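You operate a simulated robot arm through the tools that you are given. There is no shell and no other tool. Be economical: measure what you need, move in short steps, check, and stop when the job is done.

Carry out the task below with a simulated robot arm. There is one attempt and no reset: what you move stays moved.

TASK
Fit the spacer that the spacer screen asks for on the upright shaft.
Fine: swing the probe arm aside, and back over the shaft afterwards; the screen ends on OK.

It is judged by the outcome, as a careful person would: the job done as asked, and still so three seconds after it is handed in. It fails if anything else is knocked over, pushed out of place, dropped, spilled or broken.

THE ROBOT
A 7-joint arm with a two-finger parallel gripper, fixed in place. Base frame: the origin is at the foot of the arm, x ahead of it, y to its left, z up; the work surface is at about z = 0.85. Lengths are in m, angles in rad, forces in N, time in s.
With the tool pointing down near the work surface it reaches from about 0.24 to 0.68 m from the base axis. Its first joint turns from -1.152 to 1.152 rad. Payload 2.4 kg.
Tool frame: the origin (TCP) lies between the finger pads and is the grasp point; the fingertips stand 0.03 m ahead of it; z points along the fingers, y is the line along which they close. The gripper opens to 0.094 m. The fingers are 0.028 m wide and 0.01 m thick; the gripper's body (0.05 by 0.096 m) begins 0.055 m behind the TCP.
Orientation is told as [roll, pitch, yaw] about the base's x, y, z axes, in that order, counted from this pose: with the fingers straight down and closing along the base's y, the tool's x points along the base's -x, its y along +y and its z along -z.

THE INTERFACE
- The arm moves only by the tool jog_arm. Its argument "moves" is a list that holds one entry, the list of rows, each a list of 7 numbers: the shift along the tool's x, y, z in cm, then the turn, a rotation vector about the tool's x, y, z in rad, then the closure, from 0 (fully open) to 1 (shut). In form: [[[tx, ty, tz, ax, ay, az, grip], ...]]. A call has 1 to 20 rows; each row shifts and turns the commanded pose from where the row before left it, along the tool's axes as they then stand. A row lasts 0.2 s, in which the tool goes at most 0.05 m and 0.15 rad; a call with a longer step from one row to the next is refused whole, and so is a gripper value outside its range. A pose out of reach is approached as far as the arm can. The call stops where the force on the tool passes 70 N (or 10 N more than at its start, if that is more) or the arm is blocked; 0.2 s more then pass. The fingers move at their own pace (about 0.153 m/s each) and stop on an object; they squeeze with about 21 N. The grip force told is the motor's: it shows also when the fingers shut on nothing. Time passes only in rows, and 0.2 s behind the last, so rows that do not move let the fingers close. It gives the time, the measured TCP pose, the force on the tool (base axes), the opening and the grip force at its end, in the units of the frame above (readings bear some noise).
- Cameras (640 x 400 px; columns grow to the right, rows downward): "scene" is fixed at [0.0421, 0.476, 1.4482]; the picture's right is [-0.71, -0.70, 0.00], its down [-0.38, 0.38, -0.84] and it looks along [0.59, -0.60, -0.54] (base axes); focal length 349 px, centre (320, 200). "wrist" rides on the gripper at [-0.037, 0, -0.058] in the tool frame; the picture's right is [0.00, -1.00, 0.00], its down [0.97, 0.00, -0.24] and it looks along [0.24, 0.00, 0.97] (tool axes); focal length 218 px, centre (320, 200).
- grab_frame(camera): a new picture of that camera. No time passes.
- measure_at(camera, pixels): for up to 12 pixels [column, row] of the newest picture of that camera ("zoom" is the newest enlarged one), the place [x, y, z] in the base frame of the surface seen there, good to about 0.003 m. No time passes.
- zoom(camera, box): a new picture of the part [left, top, right, bottom] of that camera's present view, enlarged. No time passes.
- job_done(): hands the job in; it is judged then, once.

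Work in short steps. Measure before you move; look again where a grasp or a placing could have gone wrong, and mend it. You have 80 turns and 38 pictures in all, the two below and enlarged ones among them. Open the gripper and draw the arm clear of the work before you hand the job in, unless the task says otherwise; then end with one line.

The tools are called as name(argument=value, ...) on one line, values as JSON. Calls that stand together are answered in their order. jog_arm: Moves the arm, as the interface text tells. Its arguments: {"type":"object","properties":{"moves":{"type":"array","items":{"type":"array","items":{"type":"array","items":{"type":"number"}}}}},"required":["moves"]} The other tools are called the same way: grab_frame (camera) takes a picture; measure_at (camera, pixels) gives the place of the surface under pixels of a picture; zoom (camera, box) takes an enlarged picture of a part of a camera's view; job_done () hands the job in.

At the start:

```text
time_s: 0.0
ee_pos: [0.3159, 0.0401, 1.2315]
tcp_rot: [0.001, 0.0, 0.0]
wrist_force: [-0.5, -0.5, 0.1]
opening: 0.0941
grip_force: 0.1
```

scene: 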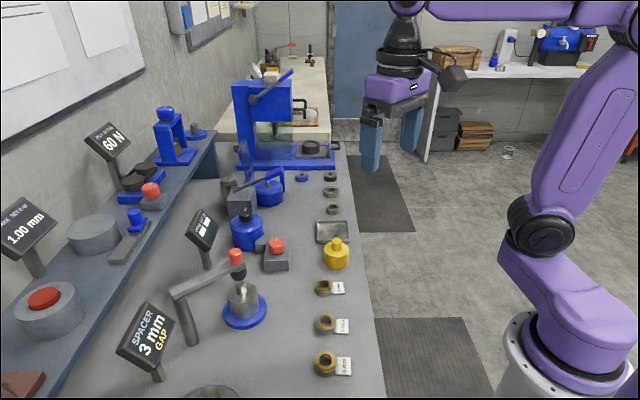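
wrist: 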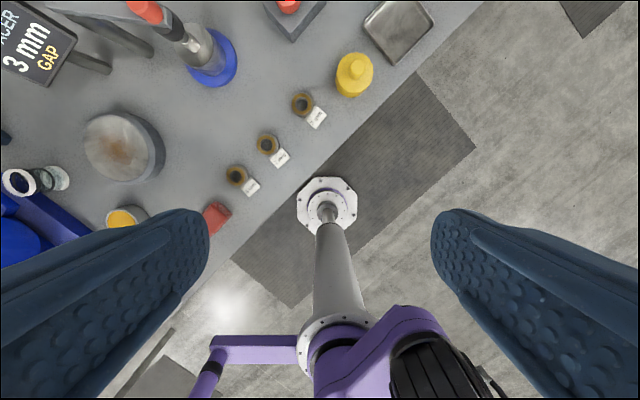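

The screen near (150,335) reads "SPACER 3 mm GAP"; three rings with labels sit at (325,288), (327,325), (327,363). I zoom on the screen/shaft and on the labels.

zoom(camera="scene", box=[110, 230, 290, 390])

zoom(camera="scene", box=[300, 270, 370, 385])

zoom(camera="wrist", box=[215, 85, 335, 205])

```text
2.50 times, centred on (200, 310) of scene
```

zoom: 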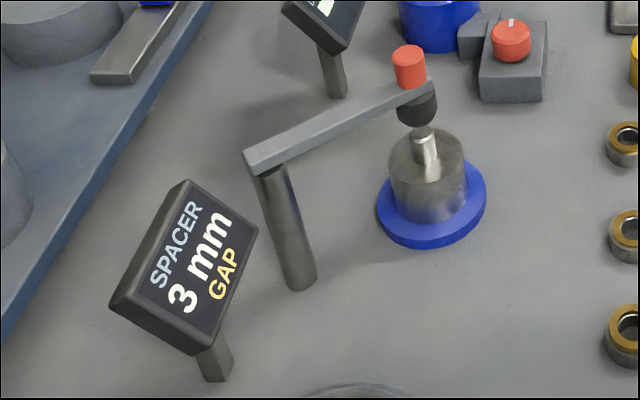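

```text
3.48 times, centred on (335, 328) of scene
```

zoom: 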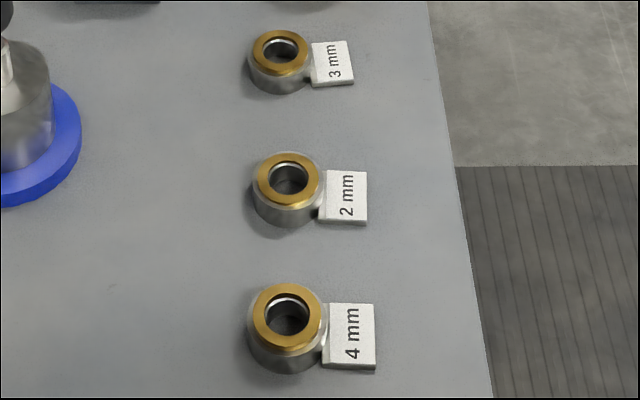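

```text
3.33 times, centred on (275, 145) of wrist
```

zoom: 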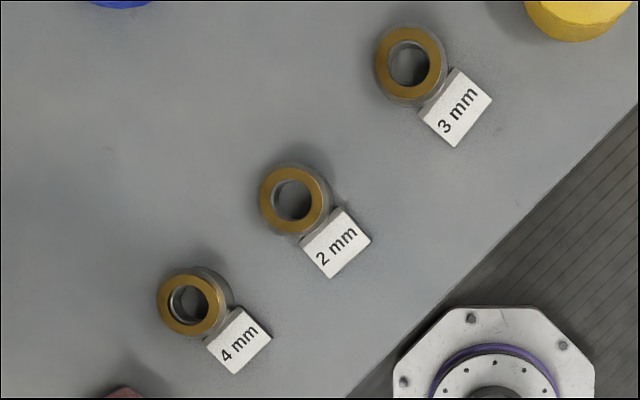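

The 3 mm ring is the one at scene (323,288). I measure the ring and the station in the pictures.

measure_at(camera="zoom", pixels=[[409, 33], [409, 95], [380, 65], [440, 65], [409, 65], [455, 72], [490, 103], [455, 145], [422, 112], [350, 100]])

zoom(camera="scene", box=[165, 235, 285, 335])

```text
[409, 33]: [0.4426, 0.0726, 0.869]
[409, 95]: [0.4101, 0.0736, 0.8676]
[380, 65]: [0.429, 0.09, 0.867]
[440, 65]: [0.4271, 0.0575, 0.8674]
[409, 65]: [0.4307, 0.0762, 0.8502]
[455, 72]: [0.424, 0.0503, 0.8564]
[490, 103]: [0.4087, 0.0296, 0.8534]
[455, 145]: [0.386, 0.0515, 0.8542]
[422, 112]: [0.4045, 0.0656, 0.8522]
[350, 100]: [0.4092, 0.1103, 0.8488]
```

```text
4.00 times, centred on (225, 285) of scene
```

zoom: 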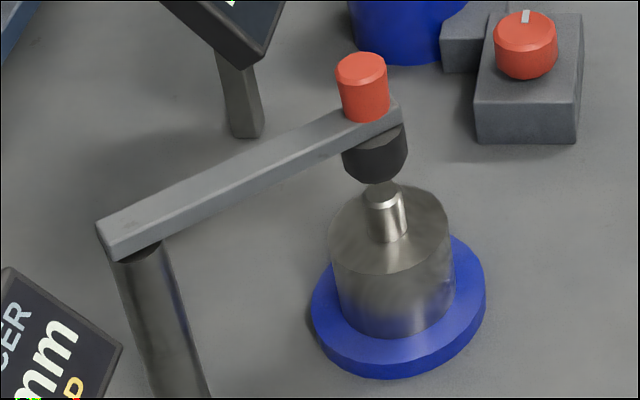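

measure_at(camera="zoom", pixels=[[380, 190], [385, 200], [388, 232], [345, 240], [430, 230], [390, 265], [361, 60], [340, 75], [386, 75], [375, 160], [120, 230], [395, 110]])

measure_at(camera="scene", pixels=[[195, 290], [230, 268], [245, 310], [190, 340], [150, 330], [200, 230], [277, 243], [337, 245], [175, 290], [337, 232], [247, 222], [337, 258]])

```text
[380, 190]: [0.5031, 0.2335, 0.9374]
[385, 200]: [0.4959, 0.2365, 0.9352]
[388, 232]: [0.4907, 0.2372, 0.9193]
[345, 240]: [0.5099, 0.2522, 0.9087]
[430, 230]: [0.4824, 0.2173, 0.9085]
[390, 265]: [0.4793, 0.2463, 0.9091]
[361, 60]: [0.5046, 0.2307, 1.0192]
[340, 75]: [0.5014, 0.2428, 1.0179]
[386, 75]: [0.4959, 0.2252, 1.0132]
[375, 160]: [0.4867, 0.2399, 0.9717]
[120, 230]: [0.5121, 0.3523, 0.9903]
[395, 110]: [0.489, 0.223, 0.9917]
```

```text
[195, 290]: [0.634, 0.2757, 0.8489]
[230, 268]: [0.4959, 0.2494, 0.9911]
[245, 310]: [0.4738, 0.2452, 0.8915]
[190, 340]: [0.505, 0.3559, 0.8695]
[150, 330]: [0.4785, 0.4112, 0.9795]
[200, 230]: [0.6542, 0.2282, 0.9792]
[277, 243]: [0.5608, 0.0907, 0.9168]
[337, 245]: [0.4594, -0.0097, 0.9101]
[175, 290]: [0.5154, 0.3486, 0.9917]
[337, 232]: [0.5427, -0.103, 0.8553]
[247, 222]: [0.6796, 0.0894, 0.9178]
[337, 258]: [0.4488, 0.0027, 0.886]
```

The shaft is near (0.497, 0.232), with its top at 0.938. The probe knob is right above it (top ~1.018), and the arm pivots on a post near (0.51, 0.352). I go over the knob with the fingers turned to close across the arm, then look.

jog_arm(moves=[[[-2.275, 2.41, 1.39, 0, 0, 0, 0], [-2.275, 2.41, 1.39, 0, 0, 0, 0], [-2.275, 2.41, 1.39, 0, 0, 0, 0], [-2.275, 2.41, 1.39, 0, 0, 0, 0], [-2.275, 2.41, 1.39, 0, 0, 0, 0], [-2.275, 2.41, 1.39, 0, 0, 0, 0], [-2.275, 2.41, 1.39, 0, 0, 0, 0], [-2.275, 2.41, 1.39, 0, 0, 0, 0], [0, 0, 0, 0, 0, -0.1428, 0], [0, 0, 0, 0, 0, -0.1428, 0], [0, 0, 0, 0, 0, -0.1428, 0], [0, 0, 0, 0, 0, -0.1428, 0], [0, 0, 0, 0, 0, -0.1428, 0], [0, 0, 0, 0, 0, -0.1428, 0], [0, 0, 0, 0, 0, -0.1428, 0], [0, 0, 0, 0, 0, -0.1428, 0], [0, 0, 0, 0, 0, -0.1428, 0], [0, 0, 0, 0, 0, -0.1428, 0], [0, 0, 0, 0, 0, -0.1428, 0]]])

grab_frame(camera="wrist")

```text
time_s: 4.0
ee_pos: [0.4993, 0.2316, 1.1217]
tcp_rot: [0.0, -0.001, 1.574]
wrist_force: [0.3, -0.5, 0.8]
opening: 0.094
grip_force: 0.0
```

```text
31 pictures are left
```

wrist: 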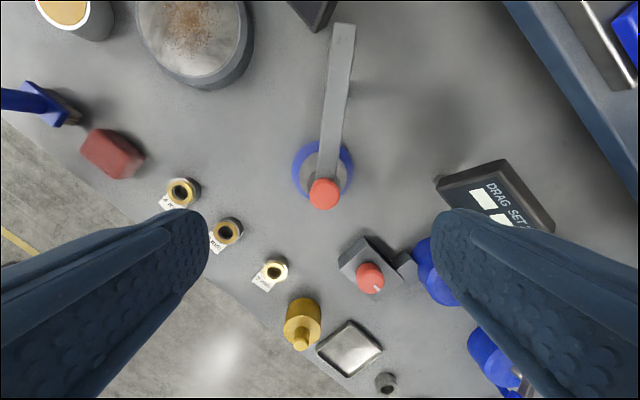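

The knob is at (323,193) and the arm runs up to (343,30). I measure both.

measure_at(camera="wrist", pixels=[[324, 187], [312, 187], [336, 187], [324, 180], [324, 203], [332, 28], [355, 28], [343, 40], [322, 150], [345, 150], [333, 140], [343, 24]])

```text
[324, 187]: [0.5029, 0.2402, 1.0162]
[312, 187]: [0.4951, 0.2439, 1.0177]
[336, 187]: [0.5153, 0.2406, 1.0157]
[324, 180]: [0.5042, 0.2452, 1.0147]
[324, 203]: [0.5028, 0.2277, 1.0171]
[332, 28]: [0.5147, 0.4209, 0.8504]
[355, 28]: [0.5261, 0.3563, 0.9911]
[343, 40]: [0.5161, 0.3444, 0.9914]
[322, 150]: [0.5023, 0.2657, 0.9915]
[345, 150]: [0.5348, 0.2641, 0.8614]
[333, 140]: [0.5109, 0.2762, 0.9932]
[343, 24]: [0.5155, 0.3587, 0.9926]
```

Knob centre ≈ (0.5035, 0.236); the arm is turned about 0.12 rad. I align, descend to TCP z ≈ 1.024 and close on the knob.

jog_arm(moves=[[[-0.45, -0.42, 0, 0, 0, 0.118, 0], [0, 0, 2, 0, 0, 0, 0], [0, 0, 2, 0, 0, 0, 0], [0, 0, 2, 0, 0, 0, 0.2], [0, 0, 2, 0, 0, 0, 0.4], [0, 0, 1.75, 0, 0, 0, 0.5], [0, 0, 0, 0, 0, 0, 0.5], [0, 0, 0, 0, 0, 0, 0.6], [0, 0, 0, 0, 0, 0, 0.7], [0, 0, 0, 0, 0, 0, 0.85], [0, 0, 0, 0, 0, 0, 0.85], [0, 0, 0, 0, 0, 0, 0.85]]])

grab_frame(camera="wrist")

```text
time_s: 6.6
ee_pos: [0.503, 0.2375, 1.0235]
tcp_rot: [-0.001, -0.002, 1.452]
wrist_force: [-0.1, -0.2, -1.4]
opening: 0.0229
grip_force: 45.0
```

```text
30 pictures are left
```

wrist: 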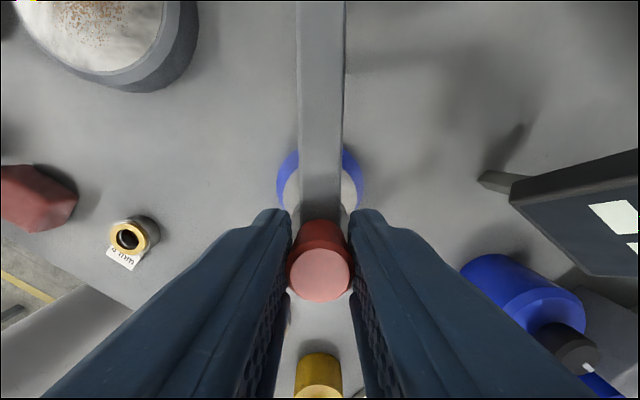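

The knob is gripped and aligned with the arm. I swing a little toward -x along the arc (r ≈ 0.114) to test.

jog_arm(moves=[[[-0.014, 0.568, 0, 0, 0, 0.05, 0.85], [-0.014, 0.568, 0, 0, 0, 0.05, 0.85], [-0.014, 0.568, 0, 0, 0, 0.05, 0.85], [-0.014, 0.568, 0, 0, 0, 0.05, 0.85]]])

grab_frame(camera="wrist")

```text
time_s: 7.6
ee_pos: [0.4798, 0.2434, 1.023]
tcp_rot: [-0.001, -0.001, 1.253]
wrist_force: [3.8, 1.7, -1.4]
opening: 0.0229
grip_force: 45.3
```

```text
29 pictures are left
```

wrist: 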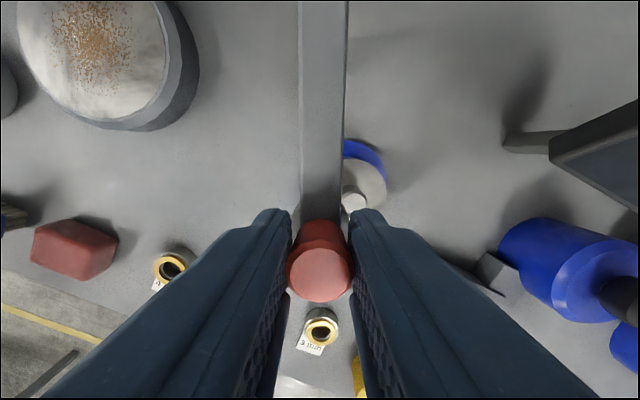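

The arm follows with small forces. I continue the swing to about 1.25 rad in total.

jog_arm(moves=[[[-0.028, 0.795, 0, 0, 0, 0.07, 0.85], [-0.028, 0.795, 0, 0, 0, 0.07, 0.85], [-0.028, 0.795, 0, 0, 0, 0.07, 0.85], [-0.028, 0.795, 0, 0, 0, 0.07, 0.85], [-0.028, 0.795, 0, 0, 0, 0.07, 0.85], [-0.028, 0.795, 0, 0, 0, 0.07, 0.85], [-0.028, 0.795, 0, 0, 0, 0.07, 0.85], [-0.028, 0.795, 0, 0, 0, 0.07, 0.85], [-0.028, 0.795, 0, 0, 0, 0.07, 0.85], [-0.028, 0.795, 0, 0, 0, 0.07, 0.85], [-0.028, 0.795, 0, 0, 0, 0.07, 0.85], [-0.028, 0.795, 0, 0, 0, 0.07, 0.85], [-0.028, 0.795, 0, 0, 0, 0.07, 0.85], [-0.028, 0.795, 0, 0, 0, 0.07, 0.85], [-0.028, 0.795, 0, 0, 0, 0.07, 0.85]]])

grab_frame(camera="wrist")

```text
time_s: 10.8
ee_pos: [0.4082, 0.3222, 1.0229]
tcp_rot: [-0.005, 0.0, 0.195]
wrist_force: [23.9, -21.6, 10.4]
opening: 0.0231
grip_force: 45.0
```

```text
28 pictures are left
```

wrist: 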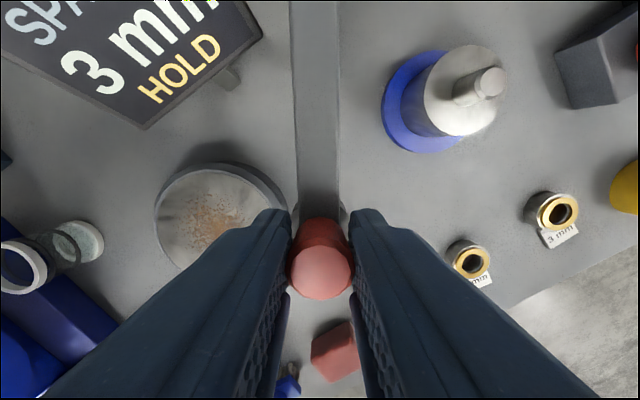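

The screen now reads "3 mm HOLD" and the force has risen to about 32 N, likely the swing's end stop. I back off slightly to see the force.

jog_arm(moves=[[[-0.014, -0.568, 0, 0, 0, -0.05, 0.85], [-0.014, -0.568, 0, 0, 0, -0.05, 0.85], [0, 0, 0, 0, 0, 0, 0.85]]])

zoom(camera="scene", box=[90, 230, 290, 390])

```text
time_s: 11.6
ee_pos: [0.4073, 0.3205, 1.0239]
tcp_rot: [0.003, -0.007, 0.306]
wrist_force: [18.6, 8.3, -3.7]
opening: 0.023
grip_force: 44.6
```

```text
2.50 times, centred on (190, 310) of scene
```

zoom: 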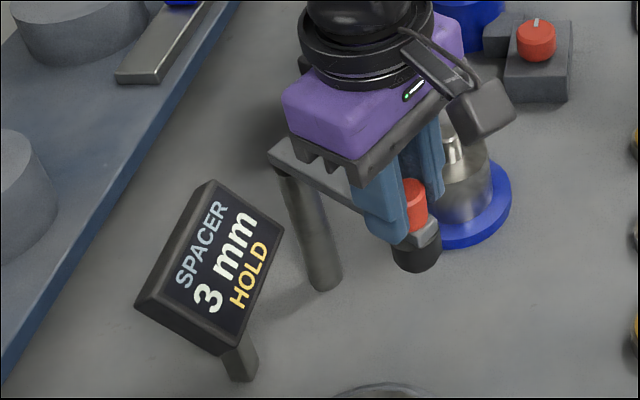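

Only a radial mismatch force (~18 N) remains. I open the fingers just slightly and watch whether the arm stays put.

jog_arm(moves=[[[0, 0, 0, 0, 0, 0, 0.65], [0, 0, 0, 0, 0, 0, 0.65], [0, 0, 0, 0, 0, 0, 0.65]]])

grab_frame(camera="wrist")

```text
time_s: 12.4
ee_pos: [0.407, 0.3174, 1.0233]
tcp_rot: [0.003, -0.001, 0.301]
wrist_force: [-0.7, 0.6, 0.3]
opening: 0.033
grip_force: 0.0
```

```text
26 pictures are left
```

wrist: 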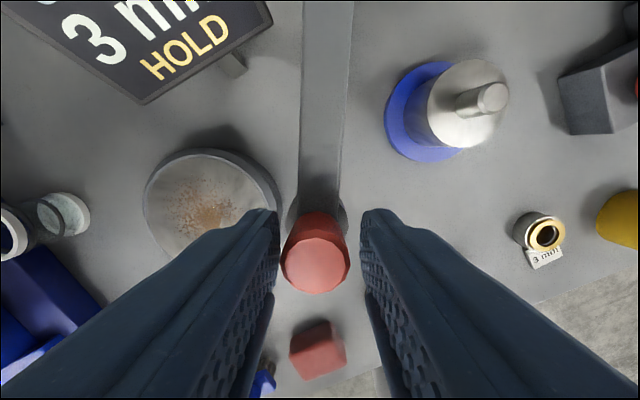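

The knob stays between the loose fingers. I open fully and rise, then check.

jog_arm(moves=[[[0, 0, 0, 0, 0, 0, 0.3], [0, 0, 0, 0, 0, 0, 0.3], [0, 0, -2, 0, 0, 0, 0.3], [0, 0, -3, 0, 0, 0, 0], [0, 0, -4, 0, 0, 0, 0], [0, 0, -4, 0, 0, 0, 0]]])

grab_frame(camera="wrist")

```text
time_s: 13.8
ee_pos: [0.4068, 0.3159, 1.1543]
tcp_rot: [0.002, 0.0, 0.303]
wrist_force: [-0.4, -0.3, 0.6]
opening: 0.0941
grip_force: 0.1
```

```text
25 pictures are left
```

wrist: 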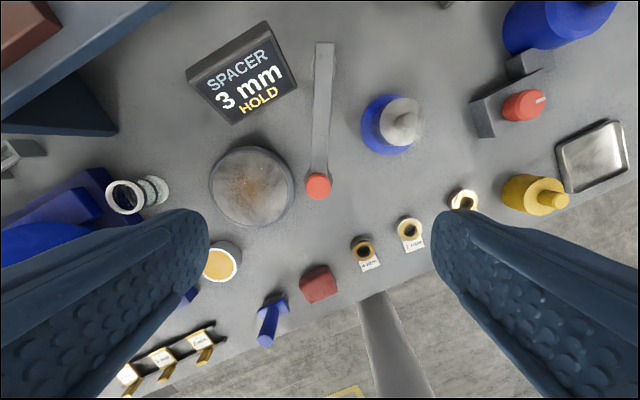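

The probe arm stays aside and the screen reads HOLD. Now I go over the 3 mm ring at ≈(0.427, 0.0735), with yaw 45° so the fingers pass beside the label.

jog_arm(moves=[[[0, 0, 0, 0, 0, -0.1205, 0], [0, 0, 0, 0, 0, -0.1205, 0], [0, 0, 0, 0, 0, -0.1205, 0], [0, 0, 0, 0, 0, -0.1205, 0], [2.244, -2.653, 0, 0, 0, 0, 0], [2.244, -2.653, 0, 0, 0, 0, 0], [2.244, -2.653, 0, 0, 0, 0, 0], [2.244, -2.653, 0, 0, 0, 0, 0.3], [2.244, -2.653, 0, 0, 0, 0, 0.3], [2.244, -2.653, 0, 0, 0, 0, 0.3], [2.244, -2.653, 0, 0, 0, 0, 0.3], [0, 0, 3.5, 0, 0, 0, 0.3], [0, 0, 3.5, 0, 0, 0, 0.3], [0, 0, 3.5, 0, 0, 0, 0.3], [0, 0, 3.5, 0, 0, 0, 0.3]]])

grab_frame(camera="wrist")

```text
time_s: 17.0
ee_pos: [0.4262, 0.0754, 1.0139]
tcp_rot: [0.001, -0.001, 0.785]
wrist_force: [1.1, -0.1, -0.2]
opening: 0.0658
grip_force: 0.1
```

```text
24 pictures are left
```

wrist: 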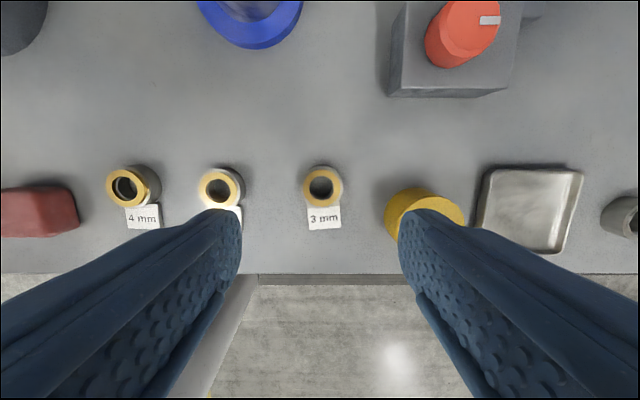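

The ring is at (323,185) with its label just below. I measure the ring edges and label.

measure_at(camera="wrist", pixels=[[307, 187], [339, 187], [323, 171], [323, 202], [323, 187], [308, 215], [340, 215], [310, 208], [338, 206], [390, 205], [245, 190]])

zoom(camera="wrist", box=[283, 155, 363, 235])

```text
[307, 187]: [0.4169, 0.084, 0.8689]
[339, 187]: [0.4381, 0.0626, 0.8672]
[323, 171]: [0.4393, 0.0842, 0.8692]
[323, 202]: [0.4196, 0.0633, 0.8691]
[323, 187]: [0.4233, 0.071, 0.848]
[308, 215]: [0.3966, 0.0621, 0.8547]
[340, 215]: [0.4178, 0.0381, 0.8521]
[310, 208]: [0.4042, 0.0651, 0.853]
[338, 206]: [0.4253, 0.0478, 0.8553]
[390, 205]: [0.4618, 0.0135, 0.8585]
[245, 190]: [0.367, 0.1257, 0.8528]
```

```text
5.00 times, centred on (323, 195) of wrist
```

zoom: 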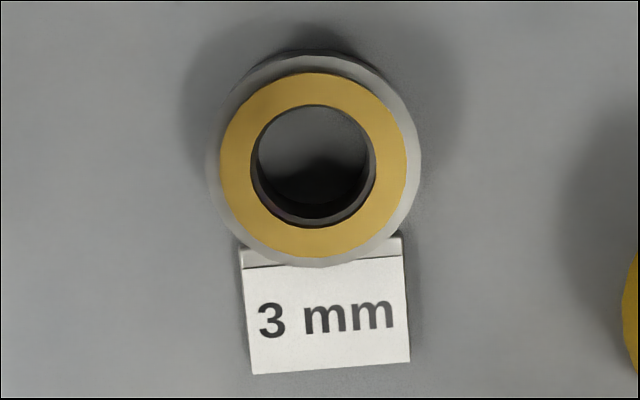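

The ring is centred ~2 mm off the TCP. I correct, descend to z ≈ 0.884, and close.

jog_arm(moves=[[[0.1, -0.17, 2, 0, 0, 0, 0.3], [0, 0, 2.5, 0, 0, 0, 0.3], [0, 0, 2.5, 0, 0, 0, 0.3], [0, 0, 2.5, 0, 0, 0, 0.3], [0, 0, 2, 0, 0, 0, 0.3], [0, 0, 1.5, 0, 0, 0, 0.3], [0, 0, 0, 0, 0, 0, 0.4], [0, 0, 0, 0, 0, 0, 0.5], [0, 0, 0, 0, 0, 0, 0.6], [0, 0, 0, 0, 0, 0, 0.7], [0, 0, 0, 0, 0, 0, 0.75], [0, 0, 0, 0, 0, 0, 0.75]]])

grab_frame(camera="wrist")

```text
time_s: 19.6
ee_pos: [0.4266, 0.0727, 0.8823]
tcp_rot: [0.001, -0.001, 0.784]
wrist_force: [-0.4, 0.5, 0.6]
opening: 0.0409
grip_force: 20.8
```

```text
22 pictures are left
```

wrist: 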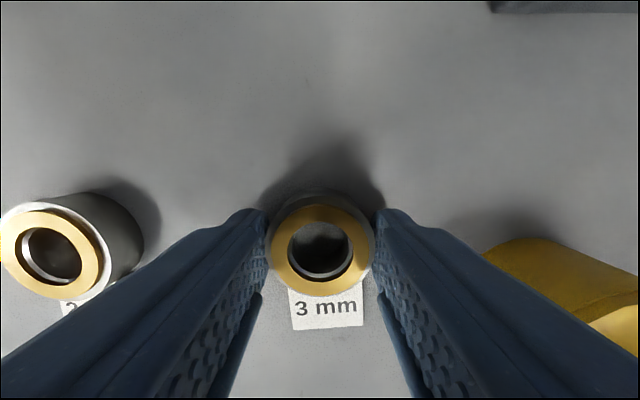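

The ring is held (opening 0.041). I lift slightly and check the label.

jog_arm(moves=[[[0, 0, 0, 0, 0, 0, 0.9], [0, 0, -0.5, 0, 0, 0, 0.9], [0, 0, -1, 0, 0, 0, 0.9], [0, 0, -1.5, 0, 0, 0, 0.9], [0, 0, -3, 0, 0, 0, 0.9]]])

grab_frame(camera="wrist")

```text
time_s: 20.8
ee_pos: [0.427, 0.0734, 0.9434]
tcp_rot: [0.002, 0.002, 0.784]
wrist_force: [0.3, -0.4, -0.5]
opening: 0.0094
grip_force: 0.0
```

```text
21 pictures are left
```

wrist: 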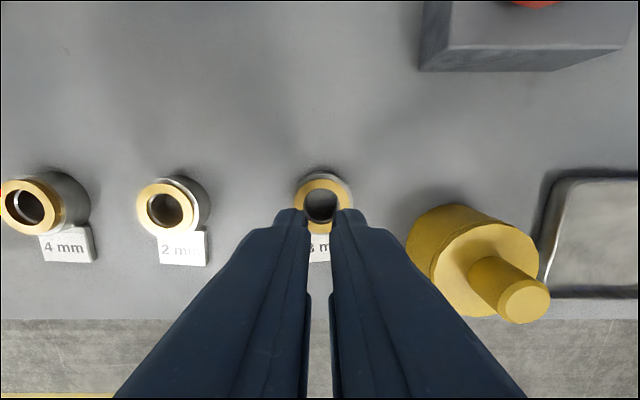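

The fingers slipped off and the ring stayed. I zoom on it to see its present place and shape.

jog_arm(moves=[[[0, 0, -2, 0, 0, 0, 0.9], [0, 0, -2, 0, 0, 0, 0.3], [0, 0, 0, 0, 0, 0, 0.3], [0, 0, 0, 0, 0, 0, 0.3]]])

zoom(camera="wrist", box=[283, 155, 363, 235])

zoom(camera="scene", box=[305, 270, 355, 305])

```text
time_s: 21.8
ee_pos: [0.4285, 0.0739, 0.9823]
tcp_rot: [0.0, -0.004, 0.783]
wrist_force: [0.5, 0.2, -0.4]
opening: 0.0657
grip_force: 0.1
```

```text
5.00 times, centred on (323, 195) of wrist
```

zoom: 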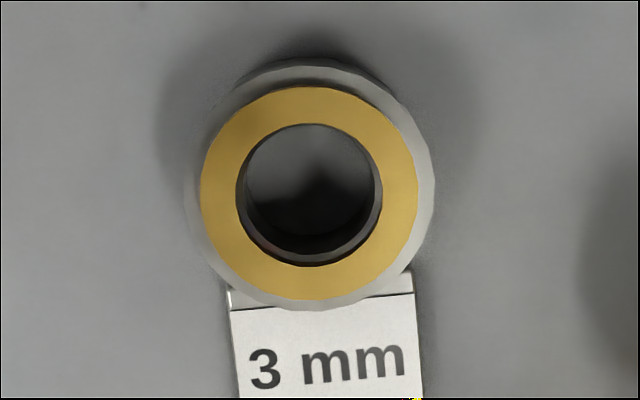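

```text
11.43 times, centred on (330, 288) of scene
```

zoom: 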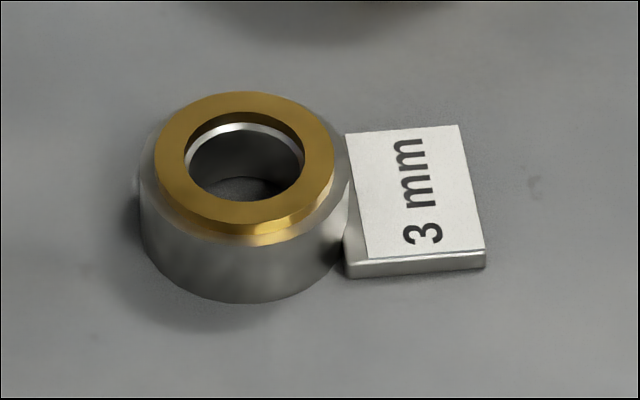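

The ring is unmoved. I recompute its centre, then grip again slightly lower with a full close command, reading the force before lifting.

measure_at(camera="zoom", pixels=[[160, 165], [328, 165], [243, 98], [243, 215], [150, 230], [240, 285], [500, 300], [350, 235], [240, 255]])

jog_arm(moves=[[[0, 0, 2.5, 0, 0, 0, 0.3], [0, 0, 2.5, 0, 0, 0, 0.3], [0, 0, 2.5, 0, 0, 0, 0.3], [0, 0, 1.6, 0, 0, 0, 0.3], [0, 0, 1.0, 0, 0, 0, 0.3], [0, 0, 0, 0, 0, 0, 0.4]]])

```text
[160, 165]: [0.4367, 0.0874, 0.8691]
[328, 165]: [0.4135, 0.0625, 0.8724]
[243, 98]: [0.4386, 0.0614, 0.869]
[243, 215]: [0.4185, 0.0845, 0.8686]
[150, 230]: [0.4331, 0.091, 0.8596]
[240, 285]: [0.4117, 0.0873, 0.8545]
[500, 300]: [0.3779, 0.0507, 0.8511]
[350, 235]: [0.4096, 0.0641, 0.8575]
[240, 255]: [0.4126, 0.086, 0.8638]
```

```text
time_s: 23.2
ee_pos: [0.428, 0.0741, 0.8813]
tcp_rot: [-0.001, -0.001, 0.783]
wrist_force: [0.1, -0.9, 0.1]
opening: 0.0565
grip_force: 0.1
```

Centred at ≈(0.427, 0.074), TCP (0.428, 0.074). I close fully and wait.

jog_arm(moves=[[[0, 0, 0, 0, 0, 0, 0.6], [0, 0, 0, 0, 0, 0, 0.8], [0, 0, 0, 0, 0, 0, 1], [0, 0, 0, 0, 0, 0, 1], [0, 0, 0, 0, 0, 0, 1], [0, 0, 0, 0, 0, 0, 1]]])

grab_frame(camera="wrist")

```text
time_s: 24.6
ee_pos: [0.4282, 0.0757, 0.8831]
tcp_rot: [-0.001, -0.002, 0.784]
wrist_force: [-1.0, -0.2, -0.4]
opening: 0.0407
grip_force: 20.9
```

```text
18 pictures are left
```

wrist: 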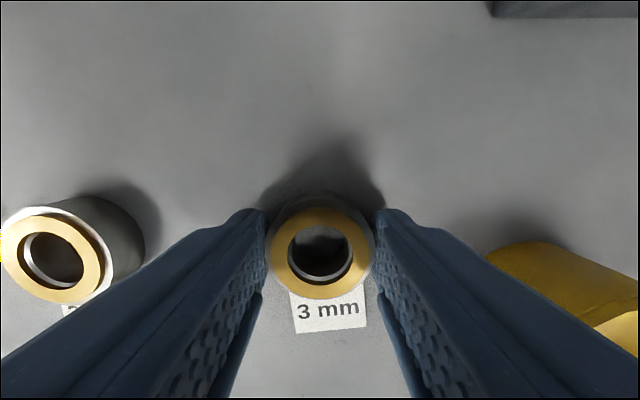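

Held with 20.9 N. I lift very slowly by 1 cm and read the force.

jog_arm(moves=[[[0, 0, -0.1, 0, 0, 0, 1], [0, 0, -0.1, 0, 0, 0, 1], [0, 0, -0.1, 0, 0, 0, 1], [0, 0, -0.1, 0, 0, 0, 1], [0, 0, -0.2, 0, 0, 0, 1], [0, 0, -0.2, 0, 0, 0, 1], [0, 0, -0.2, 0, 0, 0, 1]]])

grab_frame(camera="wrist")

```text
time_s: 26.2
ee_pos: [0.4283, 0.0735, 0.8907]
tcp_rot: [0.0, -0.001, 0.783]
wrist_force: [0.0, -0.2, -1.1]
opening: 0.0407
grip_force: 21.0
```

```text
17 pictures are left
```

wrist: 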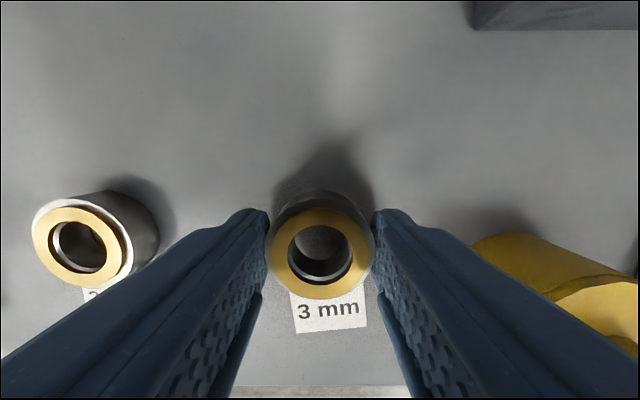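

Ring and its attached tag come up together. I keep lifting gently.

jog_arm(moves=[[[0, 0, -0.3, 0, 0, 0, 1], [0, 0, -0.4, 0, 0, 0, 1], [0, 0, -0.5, 0, 0, 0, 1], [0, 0, -0.6, 0, 0, 0, 1], [0, 0, -0.6, 0, 0, 0, 1], [0, 0, -0.6, 0, 0, 0, 1], [0, 0, -0.6, 0, 0, 0, 1], [0, 0, -0.6, 0, 0, 0, 1], [0, 0, -0.6, 0, 0, 0, 1], [0, 0, -0.6, 0, 0, 0, 1], [0, 0, -0.6, 0, 0, 0, 1], [0, 0, -0.6, 0, 0, 0, 1], [0, 0, -0.6, 0, 0, 0, 1], [0, 0, -0.6, 0, 0, 0, 1], [0, 0, -0.6, 0, 0, 0, 1], [0, 0, -0.6, 0, 0, 0, 1], [0, 0, -0.6, 0, 0, 0, 1], [0, 0, -0.4, 0, 0, 0, 1], [0, 0, -0.2, 0, 0, 0, 1]]])

grab_frame(camera="wrist")

```text
time_s: 30.2
ee_pos: [0.4283, 0.0723, 0.9946]
tcp_rot: [0.001, 0.0, 0.783]
wrist_force: [0.2, 0.5, -0.1]
opening: 0.0407
grip_force: 20.6
```

```text
16 pictures are left
```

wrist: 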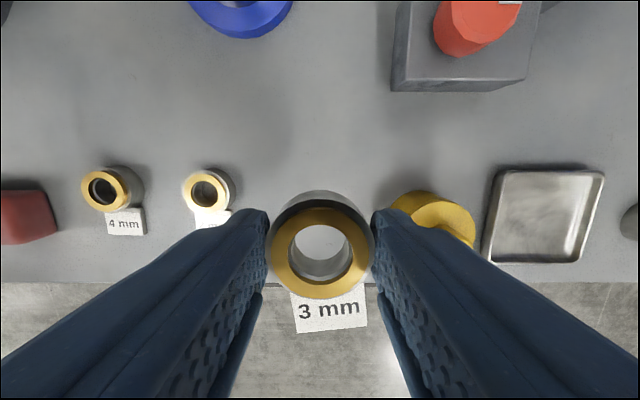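

The ring is centred on the TCP (tool offset <1 mm). I move gently to a standoff ~9 cm short of the shaft and look.

jog_arm(moves=[[[-0.2, 0.17, 0, 0, 0, 0, 1], [-0.4, 0.35, 0, 0, 0, 0, 1], [-0.57, 0.5, 0, 0, 0, 0, 1], [-0.57, 0.5, 0, 0, 0, 0, 1], [-0.57, 0.5, 0, 0, 0, 0, 1], [-0.57, 0.5, 0, 0, 0, 0, 1], [-0.57, 0.5, 0, 0, 0, 0, 1], [-0.57, 0.5, 0, 0, 0, 0, 1], [-0.57, 0.5, 0, 0, 0, 0, 1], [-0.57, 0.5, 0, 0, 0, 0, 1], [-0.57, 0.5, 0, 0, 0, 0, 1], [-0.57, 0.5, 0, 0, 0, 0, 1], [-0.57, 0.5, 0, 0, 0, 0, 1], [-0.4, 0.3, 0, 0, 0, 0, 1], [-0.2, 0.15, 0, 0, 0, 0, 1]]])

grab_frame(camera="wrist")

zoom(camera="scene", box=[205, 260, 285, 335])

```text
time_s: 33.4
ee_pos: [0.4353, 0.1728, 0.994]
tcp_rot: [0.001, -0.002, 0.782]
wrist_force: [-0.3, -1.0, -0.3]
opening: 0.0406
grip_force: 20.8
```

```text
15 pictures are left
```

wrist: 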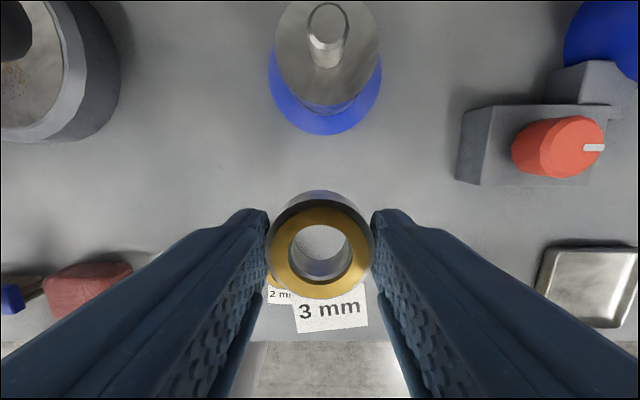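

```text
5.33 times, centred on (245, 298) of scene
```

zoom: 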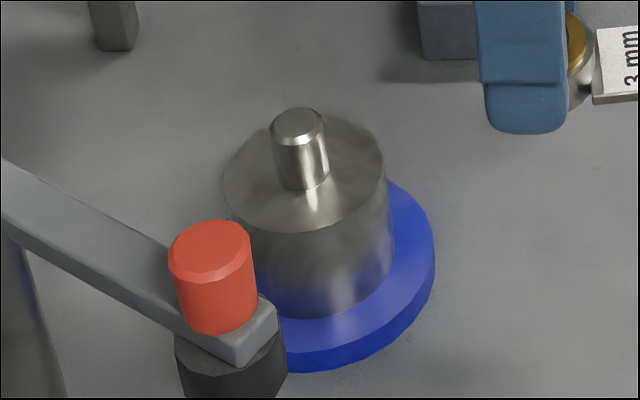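

The shaft top is at wrist (327,20) and scene-zoom (298,124). I measure its edges.

measure_at(camera="zoom", pixels=[[298, 124], [280, 124], [316, 124], [298, 112], [298, 138], [228, 190], [380, 170], [300, 228], [303, 116]])

measure_at(camera="wrist", pixels=[[327, 20], [315, 20], [341, 20], [327, 6], [327, 38], [278, 40], [376, 40], [324, 100], [327, 66]])

zoom(camera="wrist", box=[264, 0, 392, 80])

```text
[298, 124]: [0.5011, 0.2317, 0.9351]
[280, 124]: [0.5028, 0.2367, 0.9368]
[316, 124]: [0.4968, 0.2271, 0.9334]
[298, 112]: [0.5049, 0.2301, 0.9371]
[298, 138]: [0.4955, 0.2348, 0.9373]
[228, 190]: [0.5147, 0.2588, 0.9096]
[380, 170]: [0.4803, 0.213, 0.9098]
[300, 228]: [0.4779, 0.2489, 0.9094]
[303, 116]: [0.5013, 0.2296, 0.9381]
```

```text
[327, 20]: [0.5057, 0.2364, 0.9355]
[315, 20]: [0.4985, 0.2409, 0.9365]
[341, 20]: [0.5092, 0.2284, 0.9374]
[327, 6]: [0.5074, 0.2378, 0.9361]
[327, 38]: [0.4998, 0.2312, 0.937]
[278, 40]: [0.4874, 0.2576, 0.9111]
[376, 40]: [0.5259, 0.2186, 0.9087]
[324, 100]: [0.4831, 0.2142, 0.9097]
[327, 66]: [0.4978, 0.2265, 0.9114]
```

```text
5.00 times, centred on (328, 40) of wrist
```

zoom: 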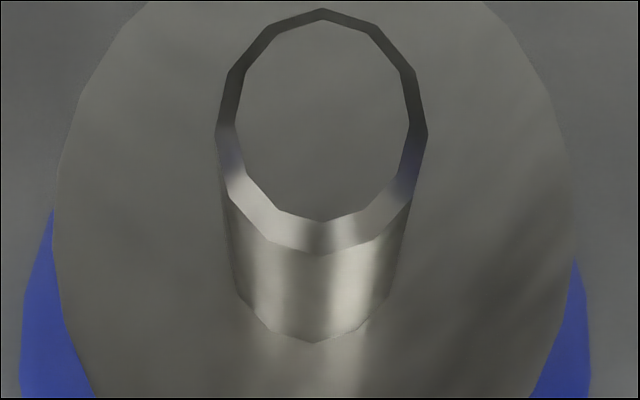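

From the wrist camera, the shaft centre is ≈(0.5024, 0.234), i.e. tool offset (-9.1, -0.35) cm. The ring bottom is ~24 mm above the shaft top, so I move over it gently.

jog_arm(moves=[[[-0.2, -0.03, 0, 0, 0, 0, 1], [-0.4, -0.02, 0, 0, 0, 0, 1], [-0.58, -0.02, 0, 0, 0, 0, 1], [-0.58, -0.02, 0, 0, 0, 0, 1], [-0.58, -0.02, 0, 0, 0, 0, 1], [-0.58, -0.02, 0, 0, 0, 0, 1], [-0.58, -0.02, 0, 0, 0, 0, 1], [-0.58, -0.02, 0, 0, 0, 0, 1], [-0.58, -0.02, 0, 0, 0, 0, 1], [-0.58, -0.02, 0, 0, 0, 0, 1], [-0.58, -0.02, 0, 0, 0, 0, 1], [-0.58, -0.02, 0, 0, 0, 0, 1], [-0.58, -0.02, 0, 0, 0, 0, 1], [-0.58, -0.02, 0, 0, 0, 0, 1], [-0.58, -0.02, 0, 0, 0, 0, 1], [-0.58, -0.02, 0, 0, 0, 0, 1], [-0.3, 0, 0, 0, 0, 0, 1], [-0.11, 0, 0, 0, 0, 0, 1], [0, 0, 0, 0, 0, 0, 1]]])

zoom(camera="wrist", box=[240, 170, 400, 330])

zoom(camera="scene", box=[190, 230, 310, 335])

```text
time_s: 37.4
ee_pos: [0.5019, 0.2349, 0.9938]
tcp_rot: [0.0, -0.002, 0.783]
wrist_force: [-1.0, 0.2, -0.6]
opening: 0.0404
grip_force: 21.1
```

```text
2.50 times, centred on (320, 250) of wrist
```

zoom: 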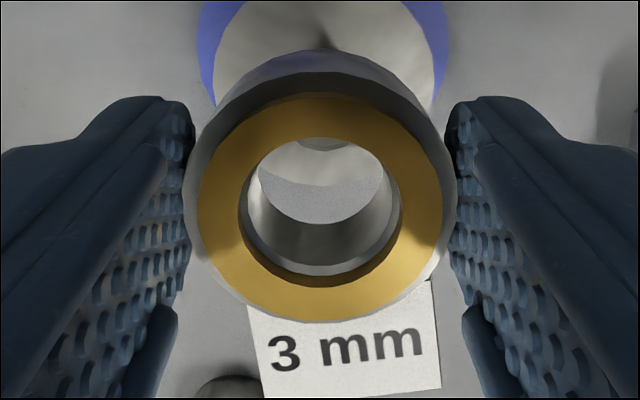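

```text
3.81 times, centred on (250, 282) of scene
```

zoom: 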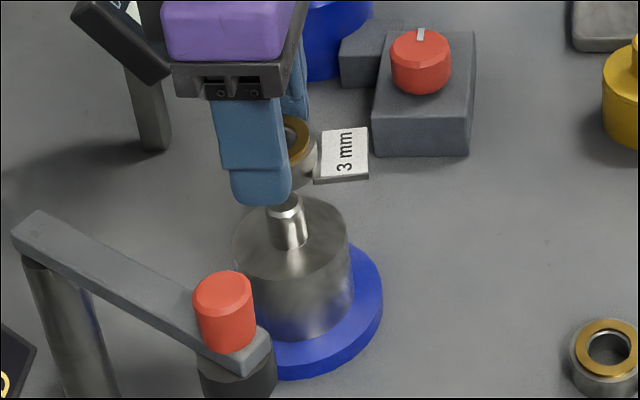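

The shaft appears centred below the ring. I descend 3.4 cm slowly, past the shaft's tip, and read the force.

jog_arm(moves=[[[0, 0, 0.2, 0, 0, 0, 1], [0, 0, 0.4, 0, 0, 0, 1], [0, 0, 0.4, 0, 0, 0, 1], [0, 0, 0.4, 0, 0, 0, 1], [0, 0, 0.4, 0, 0, 0, 1], [0, 0, 0.2, 0, 0, 0, 1], [0, 0, 0.2, 0, 0, 0, 1], [0, 0, 0.2, 0, 0, 0, 1], [0, 0, 0.2, 0, 0, 0, 1], [0, 0, 0.2, 0, 0, 0, 1], [0, 0, 0.2, 0, 0, 0, 1], [0, 0, 0.2, 0, 0, 0, 1], [0, 0, 0.2, 0, 0, 0, 1], [0, 0, 0, 0, 0, 0, 1]]])

zoom(camera="wrist", box=[240, 170, 400, 330])

```text
time_s: 40.4
ee_pos: [0.501, 0.2332, 0.9602]
tcp_rot: [0.001, -0.001, 0.785]
wrist_force: [1.1, -0.8, -0.4]
opening: 0.0403
grip_force: 20.6
```

```text
2.50 times, centred on (320, 250) of wrist
```

zoom: 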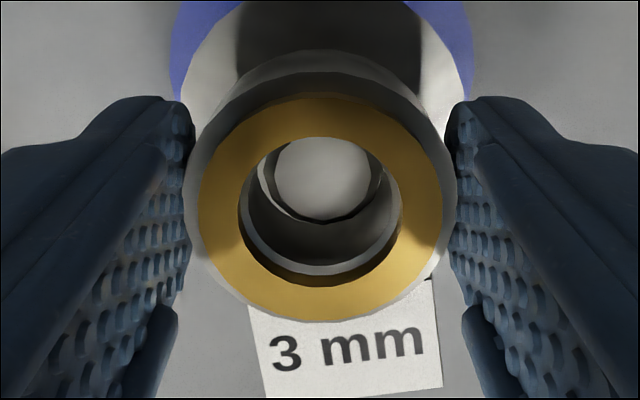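

The shaft tip is within the hole with no force. I continue down 1.75 cm slowly.

jog_arm(moves=[[[0, 0, 0.2, 0, 0, 0, 1], [0, 0, 0.2, 0, 0, 0, 1], [0, 0, 0.2, 0, 0, 0, 1], [0, 0, 0.2, 0, 0, 0, 1], [0, 0, 0.2, 0, 0, 0, 1], [0, 0, 0.2, 0, 0, 0, 1], [0, 0, 0.2, 0, 0, 0, 1], [0, 0, 0.15, 0, 0, 0, 1], [0, 0, 0.1, 0, 0, 0, 1], [0, 0, 0.1, 0, 0, 0, 1], [0, 0, 0, 0, 0, 0, 1]]])

zoom(camera="wrist", box=[240, 170, 400, 330])

```text
time_s: 42.8
ee_pos: [0.5032, 0.2343, 0.9444]
tcp_rot: [0.0, -0.004, 0.786]
wrist_force: [7.0, 2.5, 6.2]
opening: 0.0408
grip_force: 21.1
```

```text
2.50 times, centred on (320, 250) of wrist
```

zoom: 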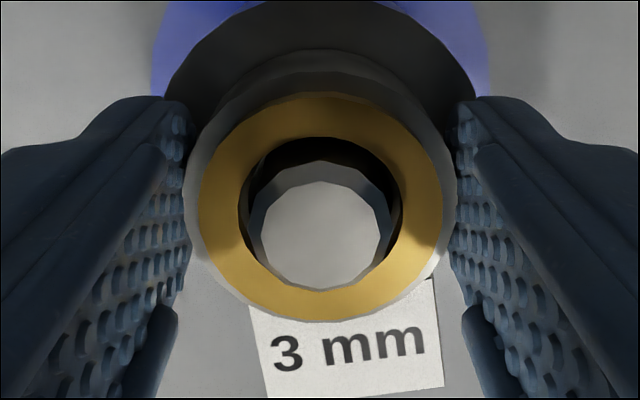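

Light contact (7 N sideways): the shaft lies ~1.5 mm toward the tool's -x side in the bore. I shift that way, then keep lowering.

jog_arm(moves=[[[-0.06, 0, 0, 0, 0, 0, 1], [-0.06, 0, 0, 0, 0, 0, 1], [0, 0, 0.05, 0, 0, 0, 1], [0, 0, 0.05, 0, 0, 0, 1], [0, 0, 0.05, 0, 0, 0, 1], [0, 0, 0, 0, 0, 0, 1]]])

zoom(camera="wrist", box=[240, 170, 400, 330])

```text
time_s: 44.2
ee_pos: [0.5029, 0.2331, 0.9423]
tcp_rot: [0.0, -0.003, 0.784]
wrist_force: [5.8, -6.6, 20.7]
opening: 0.0405
grip_force: 21.1
```

```text
2.50 times, centred on (320, 250) of wrist
```

zoom: 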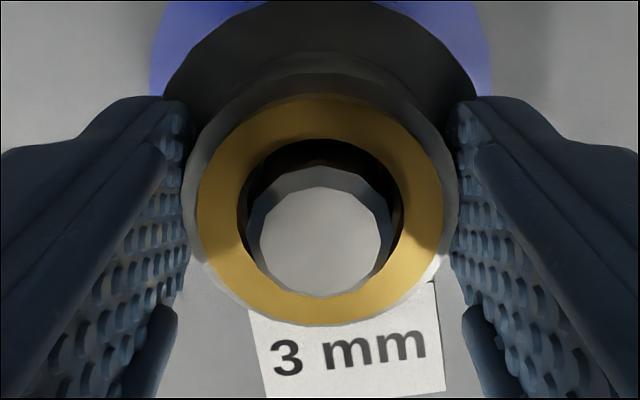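

The vertical force of 21 N at the expected height says it is seated. I release and rise clear.

jog_arm(moves=[[[0, 0, -0.1, 0, 0, 0, 0.6], [0, 0, 0, 0, 0, 0, 0.4], [0, 0, 0, 0, 0, 0, 0.3], [0, 0, 0, 0, 0, 0, 0.3], [0, 0, -1, 0, 0, 0, 0.3], [0, 0, -2, 0, 0, 0, 0.3], [0, 0, -3, 0, 0, 0, 0.2], [0, 0, -4, 0, 0, 0, 0], [0, 0, -4, 0, 0, 0, 0], [0, 0, -4, 0, 0, 0, 0]]])

grab_frame(camera="wrist")

zoom(camera="scene", box=[110, 230, 290, 390])

```text
time_s: 46.4
ee_pos: [0.5019, 0.2343, 1.1223]
tcp_rot: [0.001, 0.0, 0.784]
wrist_force: [0.2, -0.3, 0.5]
opening: 0.0942
grip_force: 0.1
```

```text
7 pictures are left
```

wrist: 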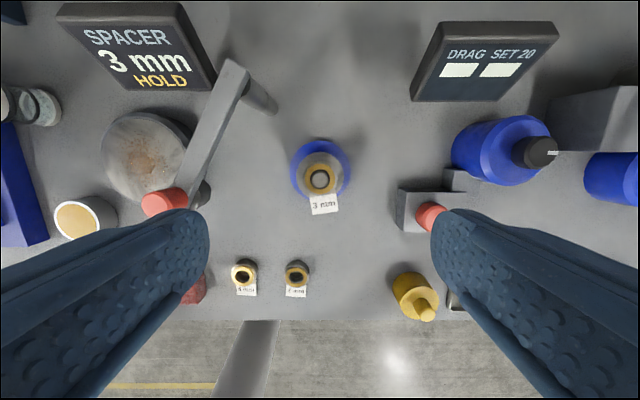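

```text
2.50 times, centred on (200, 310) of scene
```

zoom: 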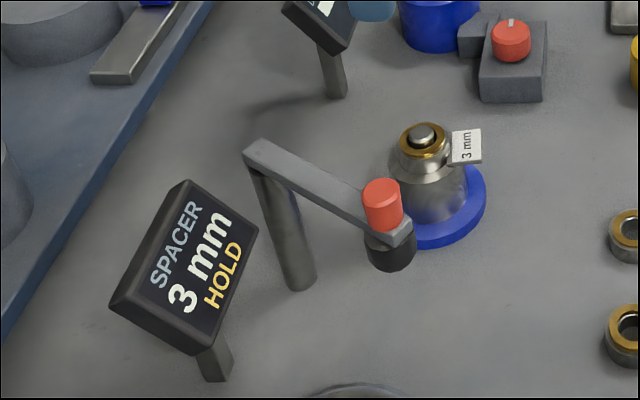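

The ring is seated on the shaft. Next comes swinging the arm back; I measure the knob and arm.

measure_at(camera="wrist", pixels=[[158, 204], [170, 196], [160, 192], [180, 202], [234, 70], [215, 115], [205, 140], [190, 160], [320, 180], [310, 175], [328, 175]])

measure_at(camera="zoom", pixels=[[382, 187], [366, 190], [398, 188], [382, 180], [382, 197], [258, 150], [300, 180], [335, 200], [408, 155], [440, 150]])

```text
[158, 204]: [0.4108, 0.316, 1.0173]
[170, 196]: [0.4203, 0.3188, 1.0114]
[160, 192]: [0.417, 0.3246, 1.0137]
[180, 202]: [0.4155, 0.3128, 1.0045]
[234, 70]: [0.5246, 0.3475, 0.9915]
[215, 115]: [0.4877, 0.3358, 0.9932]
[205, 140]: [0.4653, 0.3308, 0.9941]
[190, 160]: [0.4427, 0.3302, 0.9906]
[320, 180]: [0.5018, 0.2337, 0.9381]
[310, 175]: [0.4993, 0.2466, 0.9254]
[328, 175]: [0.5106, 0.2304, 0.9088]
```

```text
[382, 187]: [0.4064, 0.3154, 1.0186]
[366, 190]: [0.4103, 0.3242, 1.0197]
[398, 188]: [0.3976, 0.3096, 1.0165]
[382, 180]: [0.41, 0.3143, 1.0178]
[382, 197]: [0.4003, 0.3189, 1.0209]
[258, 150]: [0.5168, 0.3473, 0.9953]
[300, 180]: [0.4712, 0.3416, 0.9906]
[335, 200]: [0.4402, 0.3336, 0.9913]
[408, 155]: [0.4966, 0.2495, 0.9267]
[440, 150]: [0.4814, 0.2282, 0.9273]
```

Knob now at ≈(0.408, 0.3175); pivot works out to (0.518, 0.351), r ≈ 0.115, arm yaw ≈ 0.297. I go over it, descend and grip.

jog_arm(moves=[[[0.195, 3.13, 0, 0, 0, 0, 0], [0.195, 3.13, 0, 0, 0, 0, 0], [0.195, 3.13, 0, 0, 0, 0, 0], [0.195, 3.13, 0, 0, 0, 0, 0], [0, 0, 0, 0, 0, 0.1218, 0], [0, 0, 0, 0, 0, 0.1218, 0], [0, 0, 0, 0, 0, 0.1218, 0], [0, 0, 0, 0, 0, 0.1218, 0.3], [0, 0, 0, 0, 0, 0, 0.3]]])

grab_frame(camera="wrist")

```text
time_s: 48.4
ee_pos: [0.408, 0.3178, 1.1228]
tcp_rot: [0.0, 0.0, 0.296]
wrist_force: [-0.4, -0.5, -0.4]
opening: 0.0659
grip_force: 0.1
```

```text
5 pictures are left
```

wrist: 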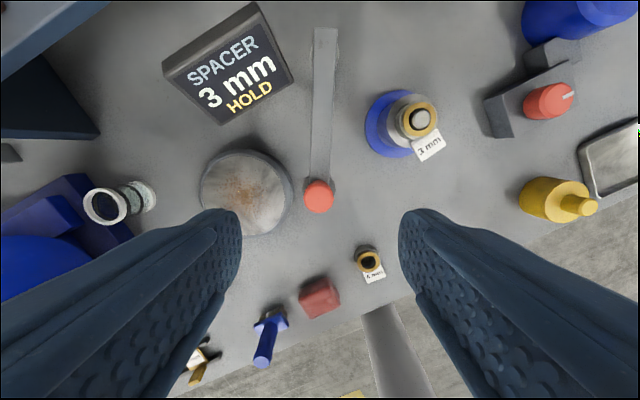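

The knob sits at (319,193), centred between the fingers. I descend 9.9 cm and close.

jog_arm(moves=[[[0, 0, 2.2, 0, 0, 0, 0.3], [0, 0, 2.2, 0, 0, 0, 0.3], [0, 0, 2.2, 0, 0, 0, 0.4], [0, 0, 2, 0, 0, 0, 0.5], [0, 0, 1.3, 0, 0, 0, 0.5], [0, 0, 0, 0, 0, 0, 0.6], [0, 0, 0, 0, 0, 0, 0.7], [0, 0, 0, 0, 0, 0, 0.85], [0, 0, 0, 0, 0, 0, 0.85], [0, 0, 0, 0, 0, 0, 0.85]]])

```text
time_s: 50.6
ee_pos: [0.4084, 0.3185, 1.0236]
tcp_rot: [0.002, -0.001, 0.298]
wrist_force: [0.5, -0.4, -2.7]
opening: 0.023
grip_force: 45.4
```

The knob is gripped with low force. I swing back 0.84 rad along the arc first.

jog_arm(moves=[[[-0.007, -0.402, 0, 0, 0, -0.035, 0.85], [-0.007, -0.402, 0, 0, 0, -0.035, 0.85], [-0.028, -0.804, 0, 0, 0, -0.07, 0.85], [-0.028, -0.804, 0, 0, 0, -0.07, 0.85], [-0.028, -0.804, 0, 0, 0, -0.07, 0.85], [-0.028, -0.804, 0, 0, 0, -0.07, 0.85], [-0.028, -0.804, 0, 0, 0, -0.07, 0.85], [-0.028, -0.804, 0, 0, 0, -0.07, 0.85], [-0.028, -0.804, 0, 0, 0, -0.07, 0.85], [-0.028, -0.804, 0, 0, 0, -0.07, 0.85], [-0.028, -0.804, 0, 0, 0, -0.07, 0.85], [-0.028, -0.804, 0, 0, 0, -0.07, 0.85], [-0.028, -0.804, 0, 0, 0, -0.07, 0.85], [0, 0, 0, 0, 0, 0, 0.85]]])

```text
time_s: 53.6
ee_pos: [0.4692, 0.2457, 1.024]
tcp_rot: [0.003, 0.001, 1.135]
wrist_force: [-8.1, -21.2, 5.1]
opening: 0.0229
grip_force: 44.6
```

A radial force (22 N outward) shows the arc is slightly too tight; I ease outward by 2 mm and go on through the remaining 0.31 rad.

jog_arm(moves=[[[0.12, 0, 0, 0, 0, 0, 0.85], [0.0, -0.72, 0, 0, 0, -0.062, 0.85], [0.0, -0.72, 0, 0, 0, -0.062, 0.85], [0.0, -0.72, 0, 0, 0, -0.062, 0.85], [0.0, -0.72, 0, 0, 0, -0.062, 0.85], [0, 0, 0, 0, 0, 0, 0.85]]])

zoom(camera="scene", box=[110, 230, 290, 390])

```text
time_s: 55.0
ee_pos: [0.4961, 0.2368, 1.0238]
tcp_rot: [-0.001, -0.001, 1.384]
wrist_force: [-3.5, -8.6, 1.5]
opening: 0.0228
grip_force: 45.5
```

```text
2.50 times, centred on (200, 310) of scene
```

zoom: 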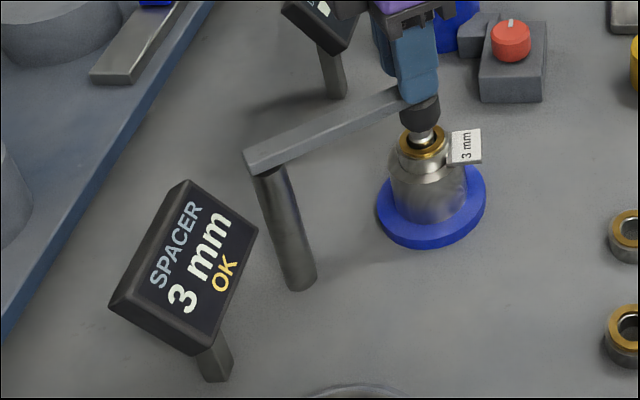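

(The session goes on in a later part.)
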